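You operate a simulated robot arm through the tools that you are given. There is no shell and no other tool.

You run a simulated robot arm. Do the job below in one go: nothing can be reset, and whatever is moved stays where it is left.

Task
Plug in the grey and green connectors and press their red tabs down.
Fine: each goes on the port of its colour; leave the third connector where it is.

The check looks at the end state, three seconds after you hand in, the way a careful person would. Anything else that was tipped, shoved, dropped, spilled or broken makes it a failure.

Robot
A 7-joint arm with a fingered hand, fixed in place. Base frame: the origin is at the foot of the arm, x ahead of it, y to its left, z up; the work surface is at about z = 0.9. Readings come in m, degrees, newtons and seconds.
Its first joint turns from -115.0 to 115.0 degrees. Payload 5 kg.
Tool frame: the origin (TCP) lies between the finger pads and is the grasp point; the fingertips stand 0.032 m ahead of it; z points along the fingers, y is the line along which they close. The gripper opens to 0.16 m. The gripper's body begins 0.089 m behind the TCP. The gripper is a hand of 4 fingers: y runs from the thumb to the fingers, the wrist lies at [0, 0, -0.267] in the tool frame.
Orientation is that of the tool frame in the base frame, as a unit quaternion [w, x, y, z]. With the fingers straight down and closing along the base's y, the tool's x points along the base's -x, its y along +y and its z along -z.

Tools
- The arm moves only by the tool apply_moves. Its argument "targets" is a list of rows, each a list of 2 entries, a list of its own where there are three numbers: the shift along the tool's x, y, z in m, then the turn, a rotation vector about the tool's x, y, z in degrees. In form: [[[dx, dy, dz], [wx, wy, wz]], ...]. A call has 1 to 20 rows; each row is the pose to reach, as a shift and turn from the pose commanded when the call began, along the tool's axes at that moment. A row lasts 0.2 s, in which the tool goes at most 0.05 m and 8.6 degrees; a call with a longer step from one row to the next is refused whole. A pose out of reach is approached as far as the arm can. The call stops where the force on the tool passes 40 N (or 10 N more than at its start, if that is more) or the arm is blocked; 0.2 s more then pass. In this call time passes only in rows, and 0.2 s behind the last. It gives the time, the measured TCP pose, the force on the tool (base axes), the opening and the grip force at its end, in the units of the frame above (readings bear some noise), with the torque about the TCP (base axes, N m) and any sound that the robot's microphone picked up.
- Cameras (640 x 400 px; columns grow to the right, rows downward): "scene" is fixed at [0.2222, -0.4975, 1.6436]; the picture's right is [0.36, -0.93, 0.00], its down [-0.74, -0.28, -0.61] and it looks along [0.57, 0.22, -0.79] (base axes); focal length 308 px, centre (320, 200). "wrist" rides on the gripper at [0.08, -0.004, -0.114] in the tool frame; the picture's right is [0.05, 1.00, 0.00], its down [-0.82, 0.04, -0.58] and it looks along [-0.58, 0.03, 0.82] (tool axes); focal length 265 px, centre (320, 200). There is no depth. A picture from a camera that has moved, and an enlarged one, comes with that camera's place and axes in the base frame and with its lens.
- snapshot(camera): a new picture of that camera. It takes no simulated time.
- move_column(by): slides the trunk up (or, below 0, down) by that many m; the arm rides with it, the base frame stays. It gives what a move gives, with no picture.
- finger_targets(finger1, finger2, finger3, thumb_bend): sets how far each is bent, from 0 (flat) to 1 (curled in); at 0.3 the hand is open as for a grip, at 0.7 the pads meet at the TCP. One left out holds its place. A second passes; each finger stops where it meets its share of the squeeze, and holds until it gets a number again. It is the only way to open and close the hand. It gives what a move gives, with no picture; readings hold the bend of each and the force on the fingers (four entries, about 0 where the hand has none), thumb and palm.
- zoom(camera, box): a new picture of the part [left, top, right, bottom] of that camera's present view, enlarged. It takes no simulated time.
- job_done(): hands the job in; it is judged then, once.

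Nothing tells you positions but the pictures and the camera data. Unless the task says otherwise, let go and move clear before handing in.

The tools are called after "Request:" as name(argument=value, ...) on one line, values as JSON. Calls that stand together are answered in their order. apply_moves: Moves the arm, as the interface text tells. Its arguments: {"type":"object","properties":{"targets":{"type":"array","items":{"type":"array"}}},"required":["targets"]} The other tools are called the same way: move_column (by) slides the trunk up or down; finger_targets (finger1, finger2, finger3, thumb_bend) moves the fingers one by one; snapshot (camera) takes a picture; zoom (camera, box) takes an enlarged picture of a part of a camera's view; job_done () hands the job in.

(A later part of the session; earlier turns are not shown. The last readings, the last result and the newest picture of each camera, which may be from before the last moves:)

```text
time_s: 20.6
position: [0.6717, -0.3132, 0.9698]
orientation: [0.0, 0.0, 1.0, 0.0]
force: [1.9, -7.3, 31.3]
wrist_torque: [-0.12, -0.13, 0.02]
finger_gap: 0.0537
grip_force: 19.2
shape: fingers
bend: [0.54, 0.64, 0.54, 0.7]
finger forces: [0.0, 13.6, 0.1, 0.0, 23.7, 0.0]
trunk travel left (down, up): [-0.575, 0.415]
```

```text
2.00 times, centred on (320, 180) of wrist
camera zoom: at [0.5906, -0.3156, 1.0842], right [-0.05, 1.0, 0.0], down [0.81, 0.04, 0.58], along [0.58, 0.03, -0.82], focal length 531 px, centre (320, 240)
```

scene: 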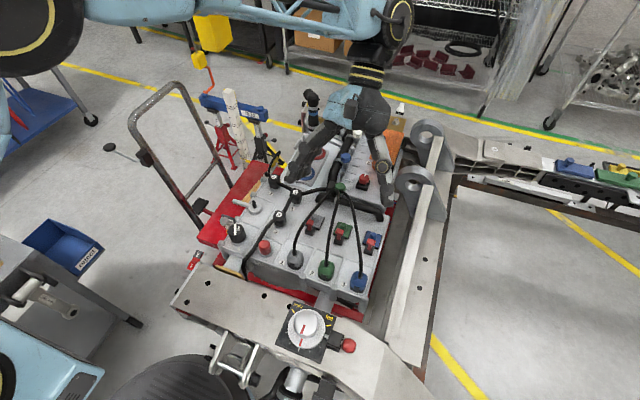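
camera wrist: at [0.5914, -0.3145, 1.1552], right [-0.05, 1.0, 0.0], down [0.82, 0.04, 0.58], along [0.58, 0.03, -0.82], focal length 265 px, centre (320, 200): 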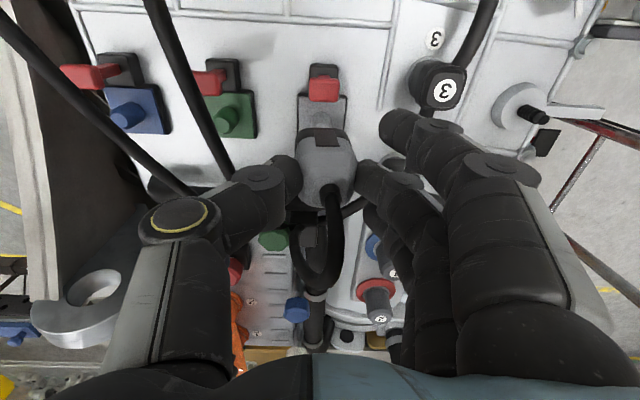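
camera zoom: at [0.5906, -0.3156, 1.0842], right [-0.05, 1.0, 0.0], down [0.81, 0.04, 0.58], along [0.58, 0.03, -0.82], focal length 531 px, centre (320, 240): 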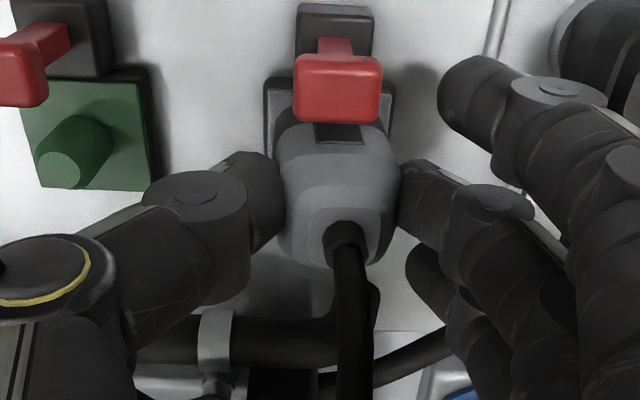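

The connector no longer moves and the fingers only slip along it, so it is seated. I'll let go and look.

Request:
finger_targets(finger1=0.54, finger2=0.54, finger3=0.54, thumb_bend=0.57)

Request:
zoom(camera="wrist", box=[220, 80, 420, 280])

Request:
zoom(camera="scene", box=[290, 180, 350, 230])

```text
time_s: 21.6
position: [0.6741, -0.3128, 0.9683]
orientation: [-0.001, 0.0, 1.0, 0.0]
force: [0.9, 0.5, -0.6]
wrist_torque: [0.02, 0.02, 0.0]
finger_gap: 0.071
grip_force: 0.1
shape: fingers
bend: [0.54, 0.54, 0.54, 0.56]
finger forces: [0.1, 0.0, 0.1, 0.0, 0.0, 0.0]
trunk travel left (down, up): [-0.575, 0.415]
```

```text
2.00 times, centred on (320, 180) of wrist
camera zoom: at [0.5917, -0.3152, 1.0828], right [-0.05, 1.0, 0.0], down [0.82, 0.04, 0.58], along [0.58, 0.03, -0.82], focal length 531 px, centre (320, 240)
```

zoom: 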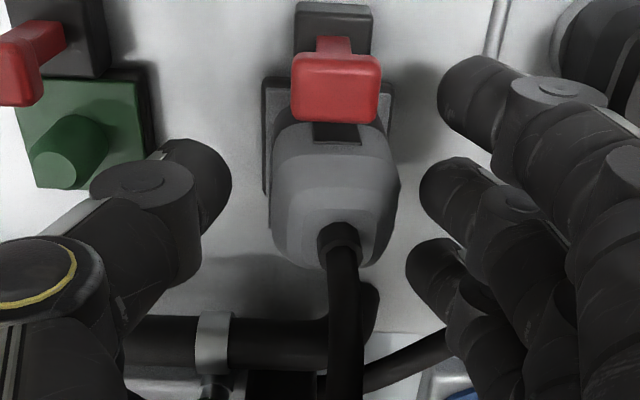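

```text
8.00 times, centred on (320, 205) of scene
camera zoom: at [0.2222, -0.4975, 1.6436], right [0.36, -0.93, 0.0], down [-0.74, -0.28, -0.61], along [0.57, 0.22, -0.79], focal length 2467 px, centre (320, 160)
```

zoom: 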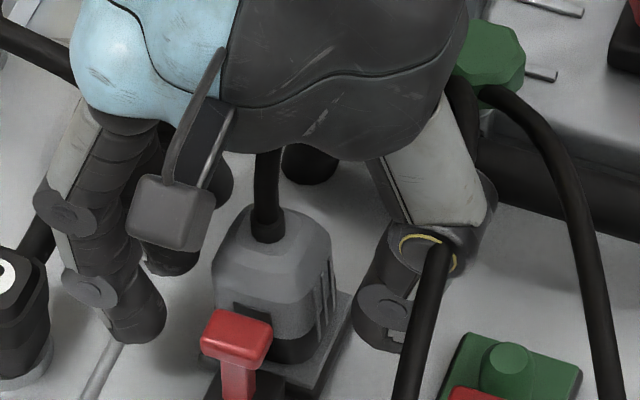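

The grey connector stands upright on its plate. I'll lift the hand straight up and look at the whole scene before dealing with the tab.

Request:
snapshot(camera="wrist")

Request:
apply_moves(targets=[[[0, 0, -0.01], [0, 0, 0]], [[0, 0, -0.03], [0, 0, 0]], [[0, 0, -0.05], [0, 0, 0]], [[0, 0, -0.08], [0, 0, 0]], [[0, 0, -0.11], [0, 0, 0]], [[0, 0, -0.11], [0, 0, 0]]])

Request:
snapshot(camera="wrist")

Request:
zoom(camera="scene", box=[260, 160, 400, 300])

```text
taken
camera wrist: at [0.5917, -0.3152, 1.0828], right [-0.05, 1.0, 0.0], down [0.82, 0.04, 0.58], along [0.58, 0.03, -0.82], focal length 265 px, centre (320, 200)
```

wrist: 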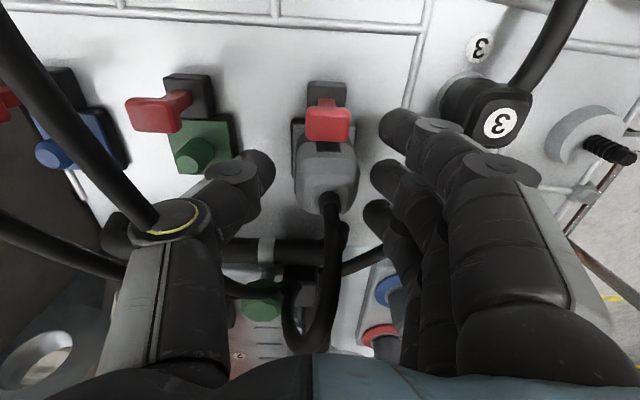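

```text
time_s: 23.0
position: [0.6718, -0.3105, 1.0809]
orientation: [-0.001, 0.0, 1.0, 0.0]
force: [-0.4, 0.2, -0.3]
wrist_torque: [0.0, 0.0, 0.0]
finger_gap: 0.071
grip_force: 0.2
shape: fingers
bend: [0.54, 0.54, 0.54, 0.56]
finger forces: [0.0, 0.0, 0.0, 0.1, 0.0, 0.0]
trunk travel left (down, up): [-0.575, 0.415]
```

```text
taken
camera wrist: at [0.5901, -0.3141, 1.1948], right [-0.05, 1.0, 0.0], down [0.82, 0.04, 0.58], along [0.58, 0.03, -0.82], focal length 265 px, centre (320, 200)
```

wrist: 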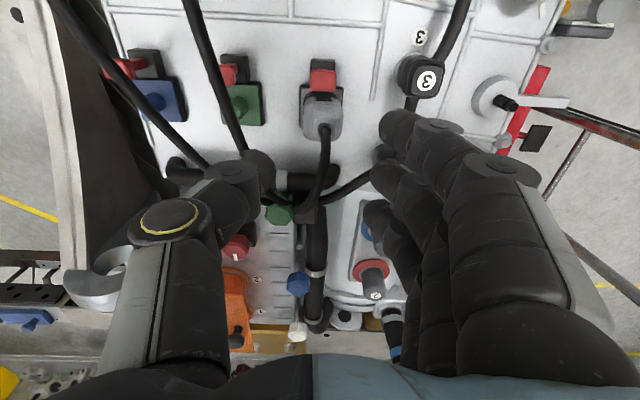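

```text
2.86 times, centred on (330, 230) of scene
camera zoom: at [0.2222, -0.4975, 1.6436], right [0.36, -0.93, 0.0], down [-0.74, -0.28, -0.61], along [0.57, 0.22, -0.79], focal length 881 px, centre (291, 114)
```

zoom: 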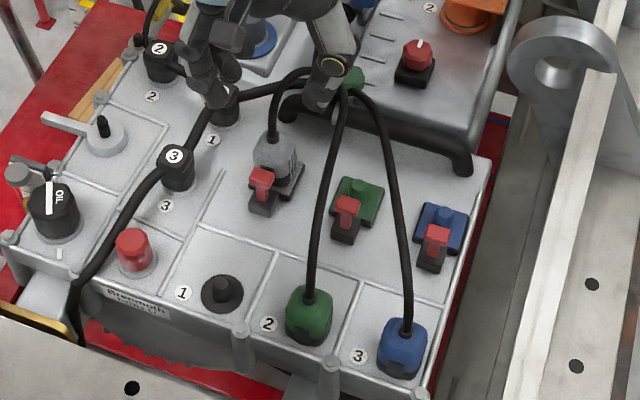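

The grey connector is on its port and the other cables are undisturbed. To press the tab I'll move back in -x, curl two fingers in and point with the +x-side finger; I'll check its shape in the air first.

Request:
apply_moves(targets=[[[0.02, 0, 0], [0, 0, 0]], [[0.04, 0, 0], [0, 0, 0]], [[0.06, 0, 0], [0, 0, 0]], [[0.06, 0, 0], [0, 0, 0]]])

Request:
finger_targets(finger1=1.0, finger2=1.0, finger3=0.66, thumb_bend=0.45)

Request:
snapshot(camera="wrist")

Request:
zoom(camera="scene", box=[260, 120, 400, 240])

```text
time_s: 24.0
position: [0.6099, -0.3107, 1.0792]
orientation: [-0.001, 0.0, 1.0, 0.0]
force: [-0.9, 0.2, -0.4]
wrist_torque: [0.02, -0.01, 0.01]
finger_gap: 0.071
grip_force: 0.0
shape: fingers
bend: [0.54, 0.54, 0.54, 0.56]
finger forces: [0.1, 0.0, 0.0, 0.0, 0.0, 0.0]
trunk travel left (down, up): [-0.575, 0.415]
```

```text
time_s: 25.0
position: [0.6108, -0.3099, 1.078]
orientation: [0.0, 0.0, 1.0, -0.001]
force: [-0.5, -0.2, 0.5]
wrist_torque: [0.0, 0.02, 0.0]
finger_gap: 0.0656
grip_force: 0.1
shape: fingers
bend: [1.0, 1.0, 0.66, 0.45]
finger forces: [0.0, 0.1, 0.0, 0.1, 0.1, 0.0]
trunk travel left (down, up): [-0.575, 0.415]
```

```text
taken
camera wrist: at [0.5292, -0.3141, 1.1929], right [-0.05, 1.0, 0.0], down [0.82, 0.04, 0.58], along [0.58, 0.03, -0.82], focal length 265 px, centre (320, 200)
```

wrist: 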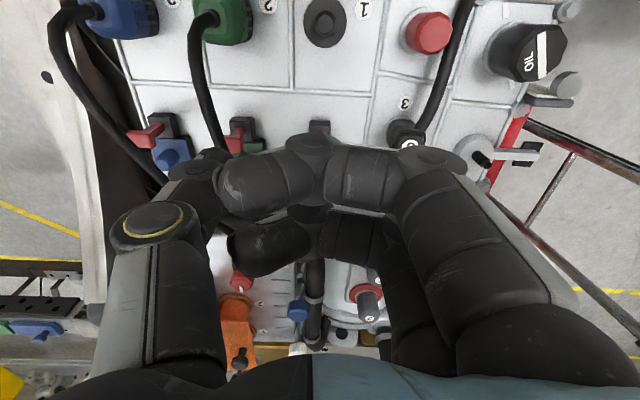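

```text
3.33 times, centred on (330, 180) of scene
camera zoom: at [0.2222, -0.4975, 1.6436], right [0.36, -0.93, 0.0], down [-0.74, -0.28, -0.61], along [0.57, 0.22, -0.79], focal length 1028 px, centre (287, 267)
```

zoom: 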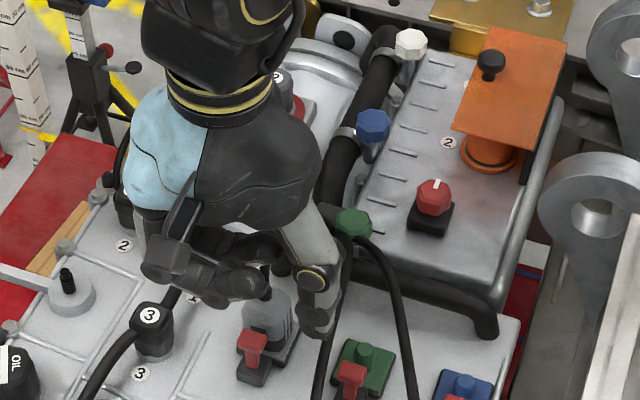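

Curled fingers block the view of the pointing finger, so I'll instead keep fingers 1 and 2 half open and point with finger 3 alone.

Request:
finger_targets(finger1=0.45, finger2=0.45, finger3=0.68, thumb_bend=0.5)

Request:
snapshot(camera="wrist")

Request:
zoom(camera="wrist", box=[240, 100, 440, 260])

Request:
zoom(camera="scene", box=[260, 120, 400, 240])

```text
time_s: 26.0
position: [0.6121, -0.3096, 1.0778]
orientation: [0.0, 0.0, 1.0, -0.001]
force: [-0.1, 0.0, -0.3]
wrist_torque: [0.01, 0.01, 0.01]
finger_gap: 0.1012
grip_force: 0.1
shape: fingers
bend: [0.45, 0.45, 0.68, 0.5]
finger forces: [0.1, 0.0, 0.0, 0.0, 0.0, 0.0]
trunk travel left (down, up): [-0.575, 0.415]
```

```text
taken
camera wrist: at [0.5292, -0.3141, 1.1929], right [-0.05, 1.0, 0.0], down [0.82, 0.04, 0.58], along [0.58, 0.03, -0.82], focal length 265 px, centre (320, 200)
```

wrist: 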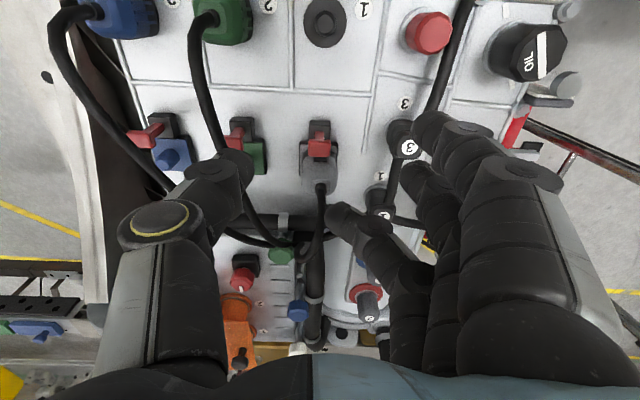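

```text
2.50 times, centred on (340, 180) of wrist
camera zoom: at [0.5292, -0.3141, 1.1929], right [-0.05, 1.0, 0.0], down [0.82, 0.04, 0.58], along [0.58, 0.03, -0.82], focal length 664 px, centre (270, 250)
```

zoom: 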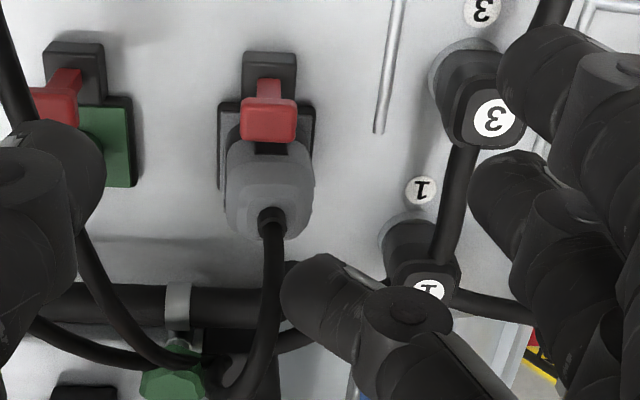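

```text
3.33 times, centred on (330, 180) of scene
camera zoom: at [0.2222, -0.4975, 1.6436], right [0.36, -0.93, 0.0], down [-0.74, -0.28, -0.61], along [0.57, 0.22, -0.79], focal length 1028 px, centre (287, 267)
```

zoom: 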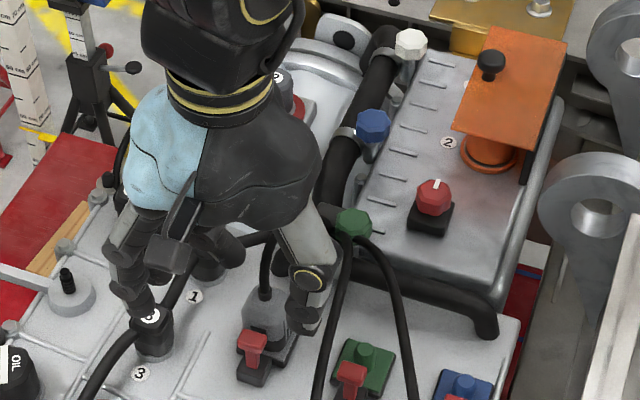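

Finger 3's tip sits about 25 mm in +x and 10 mm in +y of the TCP. I'll shift -10 mm in y so the tip is above the grey tab, and lower to just above it.

Request:
apply_moves(targets=[[[0, -0.01, 0.01], [0, 0, 0]], [[0, -0.01, 0.03], [0, 0, 0]], [[0, -0.01, 0.05], [0, 0, 0]], [[0, -0.01, 0.068], [0, 0, 0]], [[0, -0.01, 0.068], [0, 0, 0]]])

Request:
zoom(camera="wrist", box=[240, 100, 440, 260])

Request:
zoom(camera="scene", box=[280, 160, 360, 240])

```text
time_s: 27.2
position: [0.6131, -0.3208, 1.0109]
orientation: [0.0, -0.001, 1.0, 0.0]
force: [0.0, 0.0, -1.0]
wrist_torque: [0.0, 0.0, 0.02]
finger_gap: 0.1014
grip_force: 0.0
shape: fingers
bend: [0.45, 0.45, 0.68, 0.5]
finger forces: [0.1, 0.0, 0.0, 0.0, 0.0, 0.0]
trunk travel left (down, up): [-0.575, 0.415]
```

```text
2.50 times, centred on (340, 180) of wrist
camera zoom: at [0.5325, -0.3244, 1.1256], right [-0.05, 1.0, 0.0], down [0.82, 0.04, 0.58], along [0.58, 0.03, -0.82], focal length 664 px, centre (270, 250)
```

zoom: 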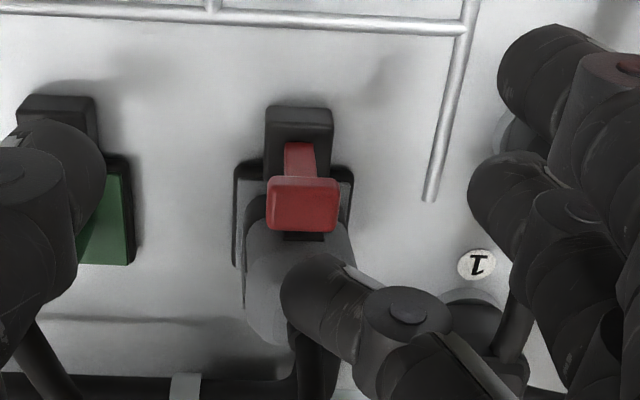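

```text
5.00 times, centred on (320, 200) of scene
camera zoom: at [0.2222, -0.4975, 1.6436], right [0.36, -0.93, 0.0], down [-0.74, -0.28, -0.61], along [0.57, 0.22, -0.79], focal length 1542 px, centre (320, 200)
```

zoom: 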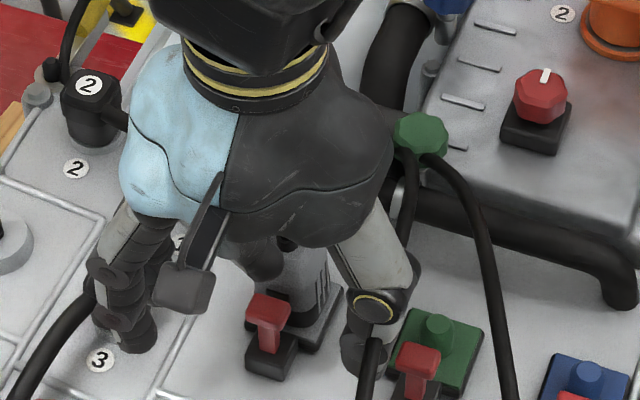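

The fingertip is about 11 mm too far in +x relative to the tab. I'll correct that at this height and check again.

Request:
apply_moves(targets=[[[0.006, 0, 0], [0, 0, 0]], [[0.011, 0, 0], [0, 0, 0]], [[0.011, 0, 0.01], [0, 0, 0]], [[0.011, 0, 0.01], [0, 0, 0]]])

Request:
zoom(camera="wrist", box=[240, 100, 440, 260])

Request:
zoom(camera="scene", box=[280, 160, 360, 240])

```text
time_s: 28.2
position: [0.6024, -0.322, 1.0007]
orientation: [0.0, 0.0, 1.0, 0.001]
force: [0.3, 0.1, -0.1]
wrist_torque: [0.01, 0.0, 0.01]
finger_gap: 0.1011
grip_force: 0.0
shape: fingers
bend: [0.45, 0.45, 0.68, 0.5]
finger forces: [0.1, 0.0, 0.1, 0.0, 0.0, 0.0]
trunk travel left (down, up): [-0.575, 0.415]
```

```text
2.50 times, centred on (340, 180) of wrist
camera zoom: at [0.5204, -0.3252, 1.1147], right [-0.05, 1.0, 0.0], down [0.82, 0.04, 0.58], along [0.58, 0.03, -0.82], focal length 664 px, centre (270, 250)
```

zoom: 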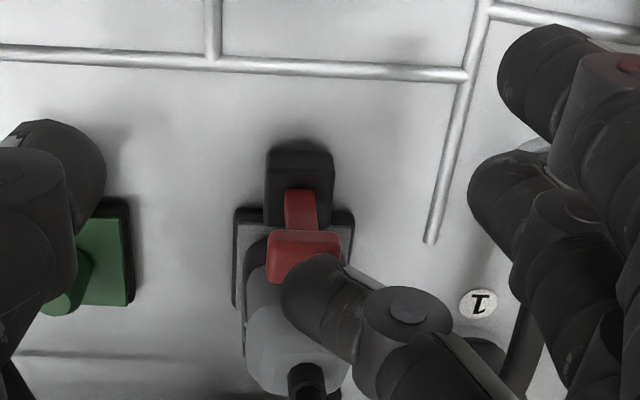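

```text
5.00 times, centred on (320, 200) of scene
camera zoom: at [0.2222, -0.4975, 1.6436], right [0.36, -0.93, 0.0], down [-0.74, -0.28, -0.61], along [0.57, 0.22, -0.79], focal length 1542 px, centre (320, 200)
```

zoom: 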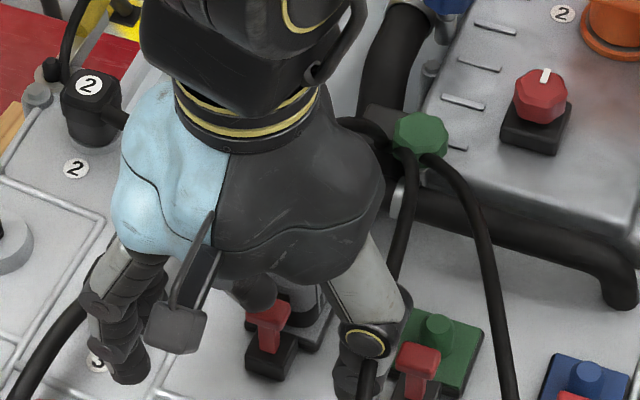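

The tip is now nearly above the tab; another 3 mm in -x and 2 mm in -y, then I'll press down slowly.

Request:
apply_moves(targets=[[[0.003, -0.002, 0], [0, 0, 0]], [[0.003, -0.002, 0.004], [0, 0, 0]], [[0.003, -0.002, 0.008], [0, 0, 0]], [[0.003, -0.002, 0.012], [0, 0, 0]], [[0.003, -0.002, 0.016], [0, 0, 0]], [[0.003, -0.002, 0.016], [0, 0, 0]]])

Request:
zoom(camera="wrist", box=[240, 100, 440, 260])

Request:
zoom(camera="scene", box=[280, 160, 360, 240])

```text
time_s: 29.6
position: [0.5992, -0.324, 0.985]
orientation: [-0.001, 0.0, 1.0, 0.0]
force: [-0.3, -0.3, -0.1]
wrist_torque: [-0.01, -0.02, -0.05]
finger_gap: 0.1014
grip_force: 0.1
shape: fingers
bend: [0.45, 0.45, 0.68, 0.5]
finger forces: [0.1, 0.0, 0.1, 0.0, 0.1, 0.0]
trunk travel left (down, up): [-0.575, 0.415]
```

```text
2.50 times, centred on (340, 180) of wrist
camera zoom: at [0.5168, -0.3272, 1.0995], right [-0.05, 1.0, 0.0], down [0.82, 0.04, 0.58], along [0.58, 0.03, -0.82], focal length 664 px, centre (270, 250)
```

zoom: 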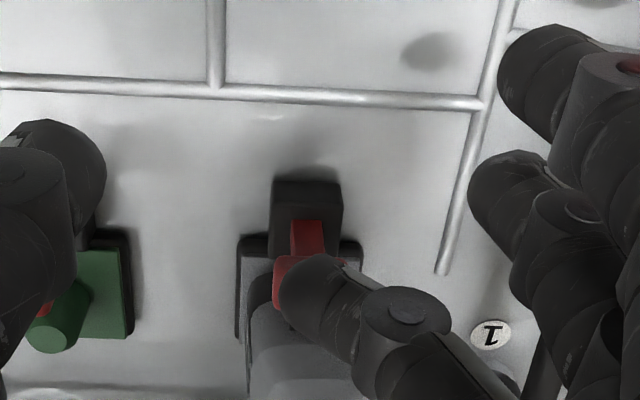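

```text
5.00 times, centred on (320, 200) of scene
camera zoom: at [0.2222, -0.4975, 1.6436], right [0.36, -0.93, 0.0], down [-0.74, -0.28, -0.61], along [0.57, 0.22, -0.79], focal length 1542 px, centre (320, 200)
```

zoom: 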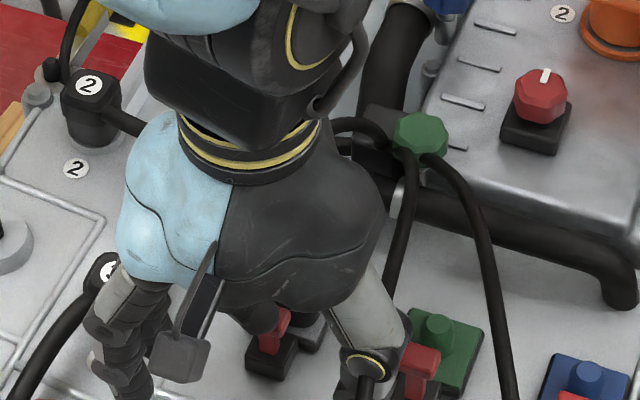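

No contact yet, and it isn't clear how the tip stands relative to the cap, so I'll look closer.

Request:
zoom(camera="scene", box=[295, 195, 335, 225])

Request:
zoom(camera="wrist", box=[300, 160, 400, 240])

```text
13.33 times, centred on (315, 210) of scene
camera zoom: at [0.2222, -0.4975, 1.6436], right [0.36, -0.93, 0.0], down [-0.74, -0.28, -0.61], along [0.57, 0.22, -0.79], focal length 4111 px, centre (387, 67)
```

zoom: 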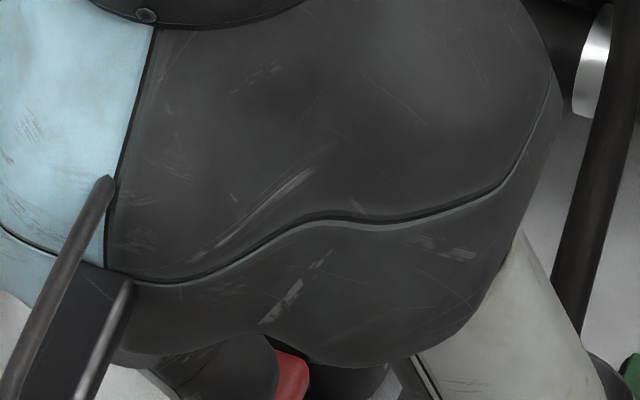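

```text
5.00 times, centred on (350, 200) of wrist
camera zoom: at [0.5168, -0.3272, 1.0995], right [-0.05, 1.0, 0.0], down [0.82, 0.04, 0.58], along [0.58, 0.03, -0.82], focal length 1327 px, centre (170, 200)
```

zoom: 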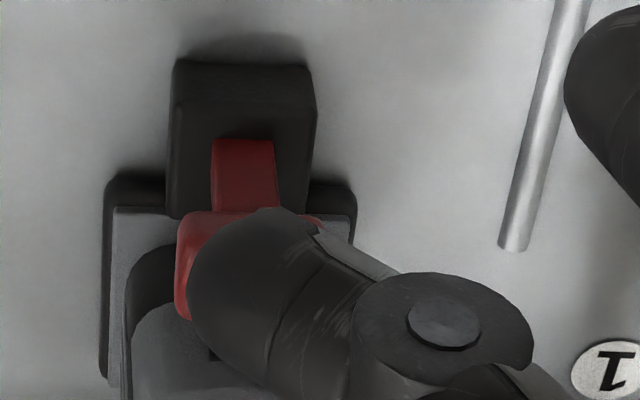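

The tip covers the cap from above but isn't touching yet. I'll continue down in small steps, 2 mm more in -x.

Request:
apply_moves(targets=[[[0.002, 0, 0.003], [0, 0, 0]], [[0.002, 0, 0.006], [0, 0, 0]], [[0.002, 0, 0.009], [0, 0, 0]], [[0.002, 0, 0.012], [0, 0, 0]], [[0.002, 0, 0.012], [0, 0, 0]]])

Request:
zoom(camera="scene", box=[295, 205, 345, 245])

Request:
zoom(camera="wrist", box=[300, 160, 400, 240])

```text
time_s: 30.8
position: [0.5974, -0.321, 0.9746]
orientation: [0.001, -0.002, 1.0, 0.0]
force: [2.4, 8.8, 27.3]
wrist_torque: [0.51, -0.96, 0.28]
finger_gap: 0.1014
grip_force: 13.7
shape: fingers
bend: [0.45, 0.45, 0.73, 0.5]
finger forces: [0.1, 0.1, 27.3, 0.0, 0.1, 0.1]
trunk travel left (down, up): [-0.575, 0.415]
```

```text
10.00 times, centred on (320, 225) of scene
camera zoom: at [0.2222, -0.4975, 1.6436], right [0.36, -0.93, 0.0], down [-0.74, -0.28, -0.61], along [0.57, 0.22, -0.79], focal length 3083 px, centre (320, -50)
```

zoom: 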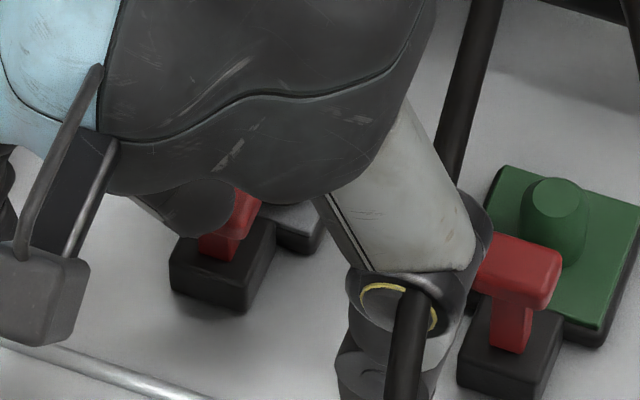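

```text
5.00 times, centred on (350, 200) of wrist
camera zoom: at [0.5158, -0.3244, 1.0881], right [-0.05, 1.0, 0.0], down [0.81, 0.04, 0.58], along [0.58, 0.03, -0.81], focal length 1327 px, centre (170, 200)
```

zoom: 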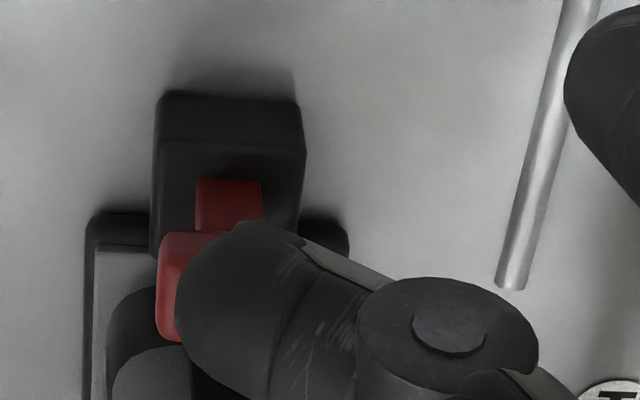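

The finger now presses the tab with 27 N and the stem looks shorter. I'll keep pressing.

Request:
apply_moves(targets=[[[0, 0, 0.002], [0, 0, 0]], [[0, 0, 0.004], [0, 0, 0]], [[0, 0, 0.006], [0, 0, 0]], [[0, 0, 0.006], [0, 0, 0]]])

Request:
zoom(camera="scene", box=[295, 205, 345, 245])

Request:
zoom(camera="wrist", box=[300, 160, 400, 240])

```text
time_s: 31.8
position: [0.5955, -0.3237, 0.968]
orientation: [-0.001, 0.001, 1.0, 0.0]
force: [-3.9, -1.1, 11.6]
wrist_torque: [-0.02, -0.28, -0.06]
finger_gap: 0.1016
grip_force: 6.0
shape: fingers
bend: [0.45, 0.45, 0.76, 0.5]
finger forces: [0.1, 0.0, 11.8, 0.0, 0.1, 0.1]
trunk travel left (down, up): [-0.575, 0.415]
```

```text
10.00 times, centred on (320, 225) of scene
camera zoom: at [0.2222, -0.4975, 1.6436], right [0.36, -0.93, 0.0], down [-0.74, -0.28, -0.61], along [0.57, 0.22, -0.79], focal length 3083 px, centre (320, -50)
```

zoom: 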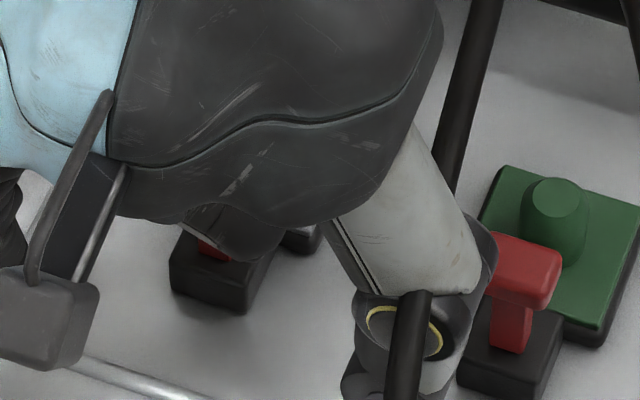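

```text
5.00 times, centred on (350, 200) of wrist
camera zoom: at [0.5145, -0.3266, 1.0817], right [-0.05, 1.0, 0.0], down [0.82, 0.04, 0.58], along [0.58, 0.03, -0.82], focal length 1327 px, centre (170, 200)
```

zoom: 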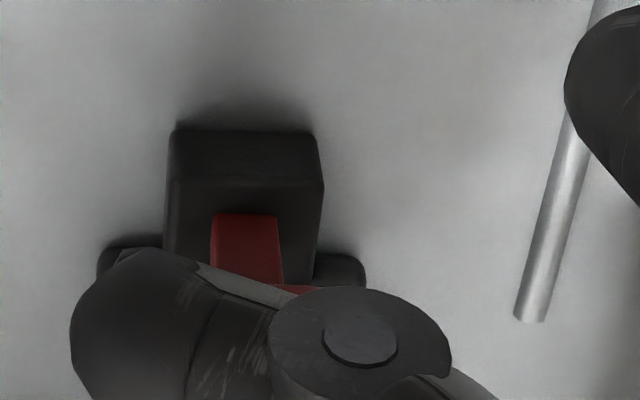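

The finger bent and slid off sideways rather than pushing the tab down. I'll lift off, look at the tab's state, and switch to a stiffer tool: the middle finger and thumb pinched together.

Request:
apply_moves(targets=[[[0, 0, -0.01], [0, 0, 0]], [[0, 0, -0.03], [0, 0, 0]], [[0, 0, -0.06], [0, 0, 0]], [[0, 0, -0.09], [0, 0, 0]], [[0, 0, -0.09], [0, 0, 0]]])

Request:
finger_targets(finger1=0.45, finger2=0.72, finger3=0.45, thumb_bend=0.72)

Request:
snapshot(camera="wrist")

Request:
zoom(camera="wrist", box=[270, 100, 370, 180])

Request:
zoom(camera="scene", box=[290, 180, 350, 230])

```text
time_s: 33.0
position: [0.5976, -0.3243, 1.0581]
orientation: [0.0, 0.001, 1.0, 0.0]
force: [-0.1, 0.1, 1.0]
wrist_torque: [-0.02, -0.04, 0.03]
finger_gap: 0.1014
grip_force: 0.1
shape: fingers
bend: [0.45, 0.45, 0.68, 0.5]
finger forces: [0.0, 0.0, 0.1, 0.0, 0.0, 0.0]
trunk travel left (down, up): [-0.575, 0.415]
```

```text
time_s: 34.0
position: [0.5952, -0.3236, 1.058]
orientation: [0.0, 0.0, 1.0, 0.0]
force: [0.4, 0.0, 0.0]
wrist_torque: [-0.03, 0.01, 0.02]
finger_gap: 0.0614
grip_force: 0.0
shape: fingers
bend: [0.45, 0.71, 0.45, 0.72]
finger forces: [0.0, 0.1, 0.0, 0.0, 0.0, 0.0]
trunk travel left (down, up): [-0.575, 0.415]
```

```text
taken
camera wrist: at [0.5145, -0.3273, 1.1727], right [-0.05, 1.0, 0.0], down [0.82, 0.04, 0.58], along [0.58, 0.03, -0.82], focal length 265 px, centre (320, 200)
```

wrist: 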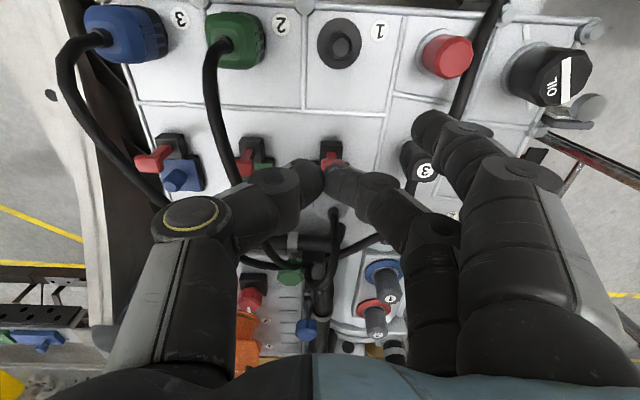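

```text
5.00 times, centred on (320, 140) of wrist
camera zoom: at [0.5145, -0.3273, 1.1727], right [-0.05, 1.0, 0.0], down [0.82, 0.04, 0.58], along [0.58, 0.03, -0.82], focal length 1327 px, centre (320, 500)
```

zoom: 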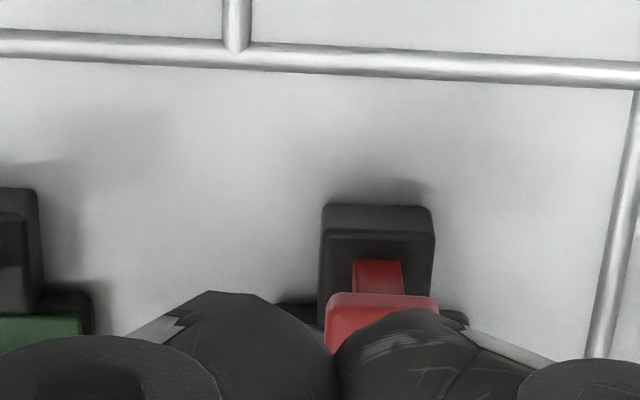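

```text
8.00 times, centred on (320, 205) of scene
camera zoom: at [0.2222, -0.4975, 1.6436], right [0.36, -0.93, 0.0], down [-0.74, -0.28, -0.61], along [0.57, 0.22, -0.79], focal length 2467 px, centre (320, 160)
```

zoom: 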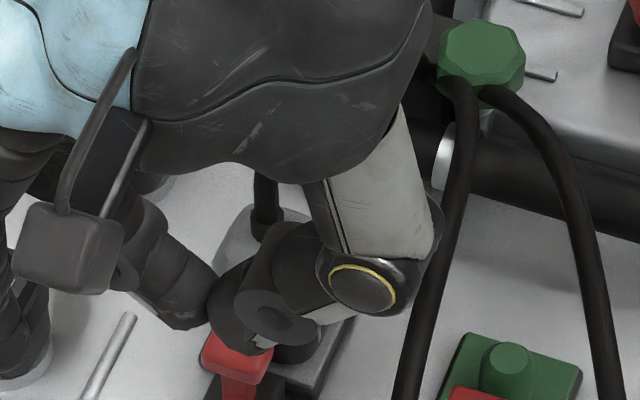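

The pinch tips meet on the tool axis. I'll tighten the pinch and place it above the grey tab at about (0.634, -0.310).

Request:
finger_targets(finger2=0.85, thumb_bend=0.85)

Request:
apply_moves(targets=[[[-0.013, 0.005, 0], [0, 0, 0]], [[-0.026, 0.01, 0], [0, 0, 0]], [[-0.039, 0.0135, 0], [0, 0, 0]], [[-0.039, 0.0135, 0.025], [0, 0, 0]], [[-0.039, 0.0135, 0.045], [0, 0, 0]], [[-0.039, 0.0135, 0.045], [0, 0, 0]]])

Request:
zoom(camera="wrist", box=[270, 120, 370, 200])

Request:
zoom(camera="scene", box=[290, 180, 350, 230])

```text
time_s: 35.0
position: [0.5961, -0.3236, 1.0585]
orientation: [0.0, 0.0, 1.0, 0.0]
force: [-0.6, 0.1, 0.8]
wrist_torque: [0.01, 0.03, 0.01]
finger_gap: 0.0515
grip_force: 0.0
shape: fingers
bend: [0.45, 0.83, 0.45, 0.8]
finger forces: [0.1, 0.0, 0.0, 0.1, 0.1, 0.1]
trunk travel left (down, up): [-0.575, 0.415]
```

```text
time_s: 36.4
position: [0.6394, -0.3117, 1.0121]
orientation: [0.0, 0.0, 1.0, 0.0]
force: [0.4, -0.1, -0.1]
wrist_torque: [-0.02, 0.05, -0.02]
finger_gap: 0.0512
grip_force: 0.1
shape: fingers
bend: [0.45, 0.83, 0.45, 0.8]
finger forces: [0.0, 0.0, 0.0, 0.0, 0.0, 0.0]
trunk travel left (down, up): [-0.575, 0.415]
```

```text
5.00 times, centred on (320, 160) of wrist
camera zoom: at [0.5581, -0.3135, 1.126], right [-0.05, 1.0, 0.0], down [0.82, 0.04, 0.58], along [0.58, 0.03, -0.82], focal length 1327 px, centre (320, 400)
```

zoom: 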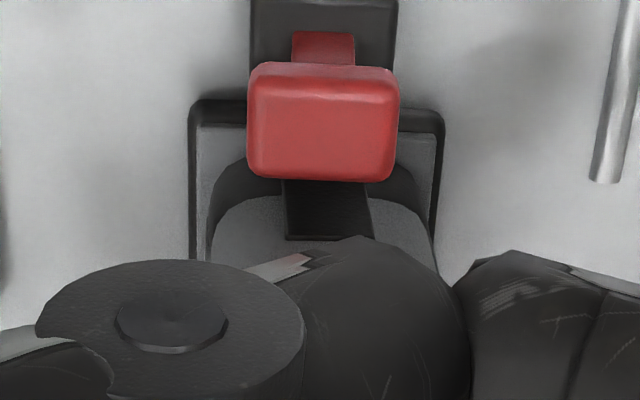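

```text
8.00 times, centred on (320, 205) of scene
camera zoom: at [0.2222, -0.4975, 1.6436], right [0.36, -0.93, 0.0], down [-0.74, -0.28, -0.61], along [0.57, 0.22, -0.79], focal length 2467 px, centre (320, 160)
```

zoom: 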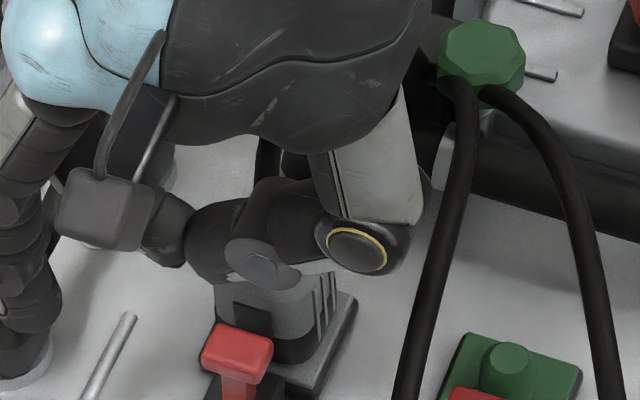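

Thumb and finger just pass each other and aren't rigid either. A straight thumb would take the load along its length, so I'll raise the hand, turn it -90° about the tool axis (thumb to +x, fingers back over the empty home) and use the nearly straight thumb.

Request:
apply_moves(targets=[[[0, 0, -0.045], [0, 0, 0]], [[0, 0, -0.09], [0, 0, 0]], [[0.01, 0, -0.09], [0, 0, -8]], [[0.02, 0, -0.09], [0, 0, -16]], [[0.03, 0, -0.09], [0, 0, -24]], [[0.04, 0, -0.09], [0, 0, -32]], [[0.05, 0, -0.09], [0, 0, -40]], [[0.06, 0, -0.09], [0, 0, -48]], [[0.065, 0, -0.09], [0, 0, -56]], [[0.07, 0, -0.09], [0, 0, -64]], [[0.075, 0, -0.09], [0, 0, -72]], [[0.08, 0, -0.09], [0, 0, -80]], [[0.087, 0, -0.09], [0, 0, -88]], [[0.087, 0, -0.09], [0, 0, -90]], [[0.087, 0, -0.09], [0, 0, -90]]])

Request:
finger_targets(finger1=1.0, finger2=1.0, finger3=1.0, thumb_bend=0.3)

Request:
snapshot(camera="wrist")

Request:
zoom(camera="scene", box=[220, 100, 420, 300])

```text
time_s: 39.6
position: [0.5495, -0.3109, 1.1011]
orientation: [-0.001, 0.708, -0.707, -0.001]
force: [0.3, 0.9, 0.8]
wrist_torque: [0.0, -0.02, 0.0]
finger_gap: 0.0514
grip_force: 0.1
shape: fingers
bend: [0.45, 0.83, 0.45, 0.8]
finger forces: [0.0, 0.0, 0.0, 0.1, 0.0, 0.0]
trunk travel left (down, up): [-0.575, 0.415]
```

```text
time_s: 40.6
position: [0.5503, -0.3107, 1.1014]
orientation: [0.0, -0.707, 0.707, 0.001]
force: [0.6, -0.2, 1.0]
wrist_torque: [0.01, 0.02, 0.01]
finger_gap: 0.078
grip_force: 0.1
shape: fingers
bend: [1.0, 1.0, 1.0, 0.3]
finger forces: [0.0, 0.0, 0.0, 0.1, 0.0, 0.1]
trunk travel left (down, up): [-0.575, 0.415]
```

```text
taken
camera wrist: at [0.5528, -0.3896, 1.2155], right [-1.0, -0.05, 0.0], down [-0.04, 0.82, 0.58], along [-0.03, 0.58, -0.82], focal length 265 px, centre (320, 200)
```

wrist: 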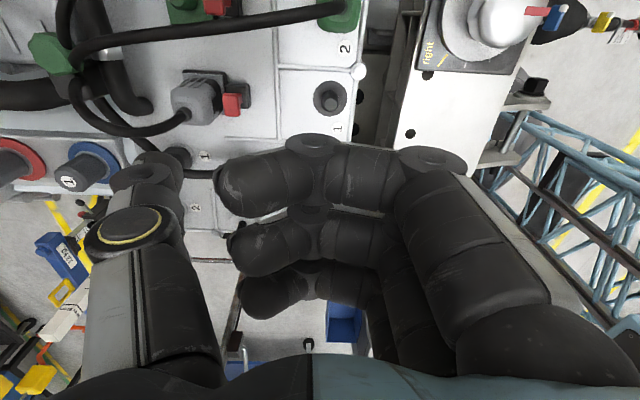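

```text
2.00 times, centred on (320, 200) of scene
camera zoom: at [0.2222, -0.4975, 1.6436], right [0.36, -0.93, 0.0], down [-0.74, -0.28, -0.61], along [0.57, 0.22, -0.79], focal length 617 px, centre (320, 200)
```

zoom: 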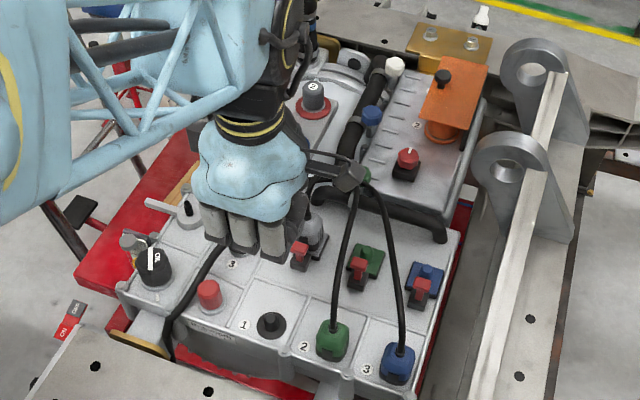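

The thumb tip now points down near the tab's x. I'll zoom in to see how it lies relative to the cap.

Request:
zoom(camera="wrist", box=[80, 60, 280, 260])

Request:
zoom(camera="scene", box=[280, 150, 380, 240])

```text
2.00 times, centred on (180, 160) of wrist
camera zoom: at [0.5528, -0.3896, 1.2155], right [-1.0, -0.05, 0.0], down [-0.04, 0.82, 0.58], along [-0.03, 0.58, -0.82], focal length 531 px, centre (600, 280)
```

zoom: 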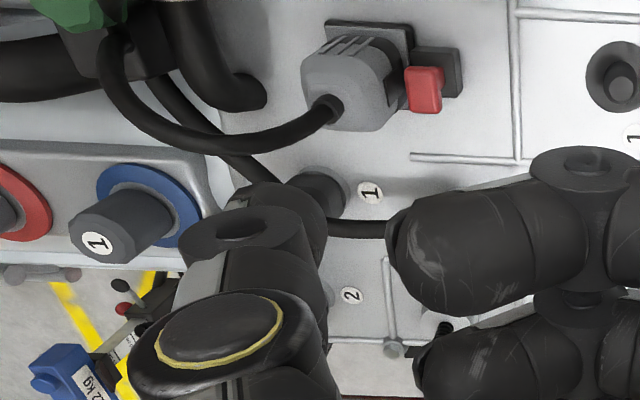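

```text
4.44 times, centred on (330, 195) of scene
camera zoom: at [0.2222, -0.4975, 1.6436], right [0.36, -0.93, 0.0], down [-0.74, -0.28, -0.61], along [0.57, 0.22, -0.79], focal length 1370 px, centre (276, 222)
```

zoom: 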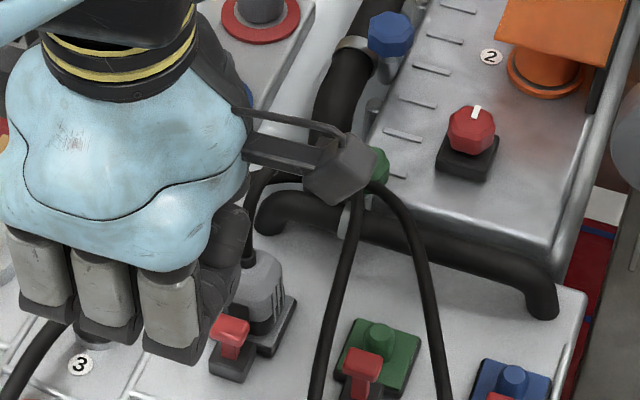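

The thumb tip looks to be about (0.640, -0.313, z = TCP - 0.027). I'll shift it 6 mm in -x and 2 mm in +y to stand over the cap, lower to just above, and check.

Request:
apply_moves(targets=[[[-0.002, 0.006, 0.02], [0, 0, 0]], [[-0.002, 0.006, 0.05], [0, 0, 0]], [[-0.002, 0.006, 0.08], [0, 0, 0]], [[-0.002, 0.006, 0.096], [0, 0, 0]], [[-0.002, 0.006, 0.096], [0, 0, 0]]])

Request:
zoom(camera="wrist", box=[80, 60, 280, 260])

Request:
zoom(camera="scene", box=[280, 150, 380, 240])

```text
time_s: 41.8
position: [0.5423, -0.3065, 1.0056]
orientation: [0.0, 0.707, -0.707, 0.001]
force: [-0.3, 0.5, -0.6]
wrist_torque: [0.0, 0.05, 0.01]
finger_gap: 0.0781
grip_force: 0.1
shape: fingers
bend: [1.0, 1.0, 1.0, 0.3]
finger forces: [0.1, 0.0, 0.0, 0.0, 0.0, 0.0]
trunk travel left (down, up): [-0.575, 0.415]
```

```text
2.00 times, centred on (180, 160) of wrist
camera zoom: at [0.5452, -0.3864, 1.1202], right [-1.0, -0.05, 0.0], down [-0.04, 0.82, 0.58], along [-0.03, 0.58, -0.82], focal length 531 px, centre (600, 280)
```

zoom: 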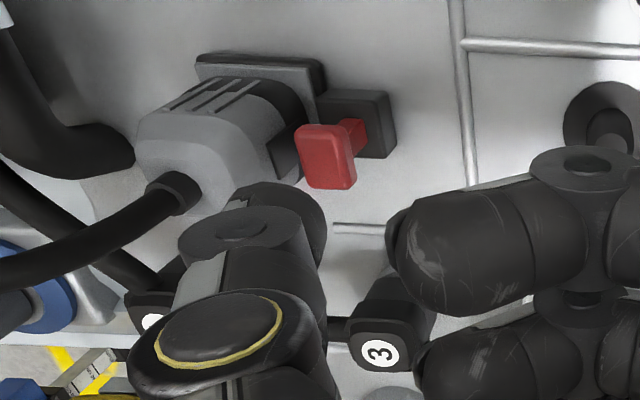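

```text
4.44 times, centred on (330, 195) of scene
camera zoom: at [0.2222, -0.4975, 1.6436], right [0.36, -0.93, 0.0], down [-0.74, -0.28, -0.61], along [0.57, 0.22, -0.79], focal length 1370 px, centre (276, 222)
```

zoom: 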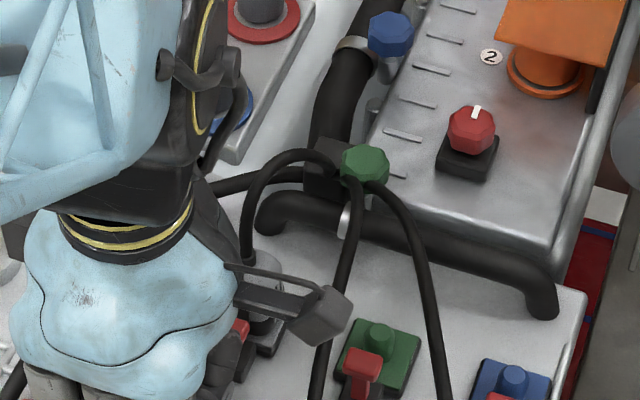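

In this view the thumb tip is about 4 mm too far in +x; the tab also seems already pushed in by a few mm from before. I'll correct and press down in small steps.

Request:
apply_moves(targets=[[[0.001, 0.004, 0], [0, 0, 0]], [[0.001, 0.004, 0.004], [0, 0, 0]], [[0.001, 0.004, 0.008], [0, 0, 0]], [[0.001, 0.004, 0.012], [0, 0, 0]], [[0.001, 0.004, 0.016], [0, 0, 0]], [[0.001, 0.004, 0.016], [0, 0, 0]]])

Request:
zoom(camera="wrist", box=[80, 60, 280, 260])

Request:
zoom(camera="scene", box=[290, 180, 350, 240])

```text
time_s: 43.2
position: [0.5391, -0.3085, 0.9903]
orientation: [0.001, 0.707, -0.707, 0.0]
force: [-0.4, 0.0, 0.7]
wrist_torque: [0.03, 0.0, 0.03]
finger_gap: 0.0778
grip_force: 0.1
shape: fingers
bend: [1.0, 1.0, 1.0, 0.3]
finger forces: [0.1, 0.0, 0.0, 0.1, 0.0, 0.0]
trunk travel left (down, up): [-0.575, 0.415]
```

```text
2.00 times, centred on (180, 160) of wrist
camera zoom: at [0.5423, -0.3884, 1.1052], right [-1.0, -0.05, 0.0], down [-0.04, 0.82, 0.58], along [-0.03, 0.58, -0.82], focal length 531 px, centre (600, 280)
```

zoom: 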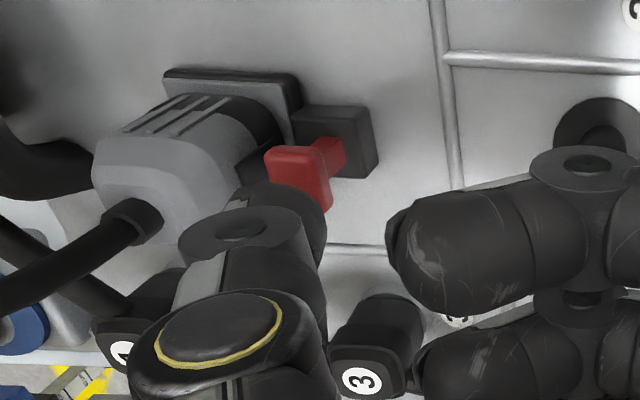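

```text
6.67 times, centred on (320, 210) of scene
camera zoom: at [0.2222, -0.4975, 1.6436], right [0.36, -0.93, 0.0], down [-0.74, -0.28, -0.61], along [0.57, 0.22, -0.79], focal length 2056 px, centre (320, 133)
```

zoom: 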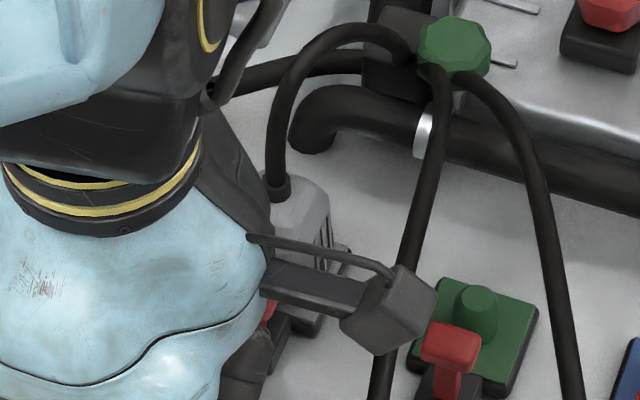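

The tip is nearly over the cap with a few mm to go. A 2–3 mm trim, then I'll press on.

Request:
apply_moves(targets=[[[0.003, 0.002, 0.003], [0, 0, 0]], [[0.003, 0.002, 0.006], [0, 0, 0]], [[0.003, 0.002, 0.009], [0, 0, 0]], [[0.003, 0.002, 0.012], [0, 0, 0]], [[0.003, 0.002, 0.015], [0, 0, 0]], [[0.003, 0.002, 0.015], [0, 0, 0]]])

Request:
zoom(camera="wrist", box=[80, 60, 280, 260])

```text
time_s: 44.6
position: [0.5372, -0.3117, 0.9763]
orientation: [0.0, -0.707, 0.707, 0.0]
force: [-1.8, 0.1, 5.8]
wrist_torque: [0.02, -0.56, 0.04]
finger_gap: 0.0781
grip_force: 2.9
shape: fingers
bend: [1.0, 1.0, 1.0, 0.3]
finger forces: [0.0, 0.0, 0.0, 0.0, 6.3, 0.0]
trunk travel left (down, up): [-0.575, 0.415]
```

```text
2.00 times, centred on (180, 160) of wrist
camera zoom: at [0.5401, -0.3911, 1.0903], right [-1.0, -0.05, 0.0], down [-0.04, 0.82, 0.58], along [-0.03, 0.58, -0.82], focal length 531 px, centre (600, 280)
```

zoom: 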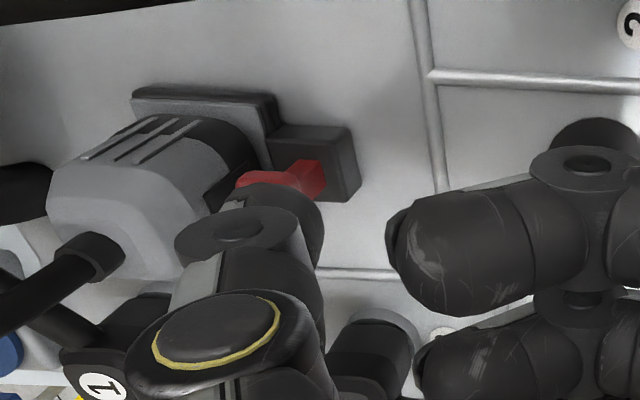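

Thumb contact at about x=0.633 (from the torque), 6 N. I'll keep pressing.

Request:
apply_moves(targets=[[[0, 0, 0.002], [0, 0, 0]], [[0, 0, 0.004], [0, 0, 0]], [[0, 0, 0.006], [0, 0, 0]], [[0, 0, 0.008], [0, 0, 0]], [[0, 0, 0.01], [0, 0, 0]], [[0, 0, 0.01], [0, 0, 0]]])

Request:
zoom(camera="wrist", box=[80, 60, 280, 260])

```text
time_s: 46.0
position: [0.5359, -0.3114, 0.9681]
orientation: [0.001, -0.707, 0.707, -0.003]
force: [-12.8, 2.5, 34.7]
wrist_torque: [0.09, -3.1, 0.2]
finger_gap: 0.0792
grip_force: 18.2
shape: fingers
bend: [1.0, 1.0, 1.0, 0.3]
finger forces: [0.1, 0.0, 0.0, 0.0, 35.8, 0.0]
trunk travel left (down, up): [-0.575, 0.415]
```

```text
2.00 times, centred on (180, 160) of wrist
camera zoom: at [0.5389, -0.3911, 1.0824], right [-1.0, -0.05, 0.0], down [-0.04, 0.82, 0.58], along [-0.03, 0.58, -0.82], focal length 531 px, centre (600, 280)
```

zoom: 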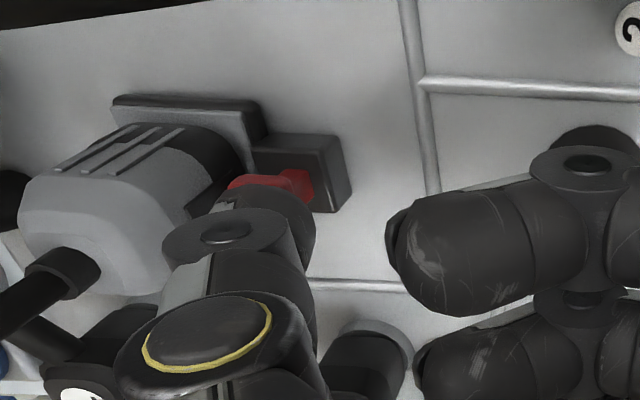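

The thumb stays stiff and the tab has moved further at 35 N. I'll press a little more.

Request:
apply_moves(targets=[[[0, 0, 0.001], [0, 0, 0]], [[0, 0, 0.002], [0, 0, 0]], [[0, 0, 0.003], [0, 0, 0]], [[0, 0, 0.004], [0, 0, 0]], [[0, 0, 0.004], [0, 0, 0]]])

Request:
zoom(camera="wrist", box=[120, 110, 220, 190])

```text
time_s: 46.7
position: [0.5358, -0.3117, 0.9669]
orientation: [0.0, -0.707, 0.707, -0.003]
force: [-15.8, 3.8, 41.9]
wrist_torque: [0.08, -3.58, 0.4]
finger_gap: 0.0794
grip_force: 20.4
shape: fingers
bend: [1.0, 1.0, 1.0, 0.3]
finger forces: [0.1, 0.0, 0.0, 0.1, 41.4, 0.0]
trunk travel left (down, up): [-0.575, 0.415]
stopped in row 3: the force on the tool passed its limit at 49 N (the readings are from after the stop); the commanded pose is now the measured one
```

```text
5.00 times, centred on (170, 150) of wrist
camera zoom: at [0.5391, -0.3909, 1.0814], right [-1.0, -0.05, -0.01], down [-0.05, 0.82, 0.57], along [-0.03, 0.57, -0.82], focal length 1327 px, centre (1070, 450)
```

zoom: 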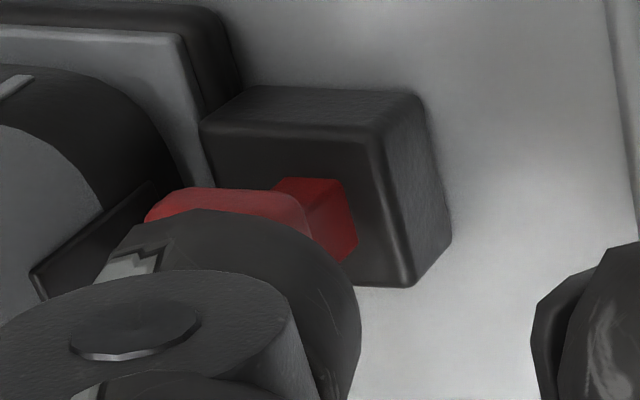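

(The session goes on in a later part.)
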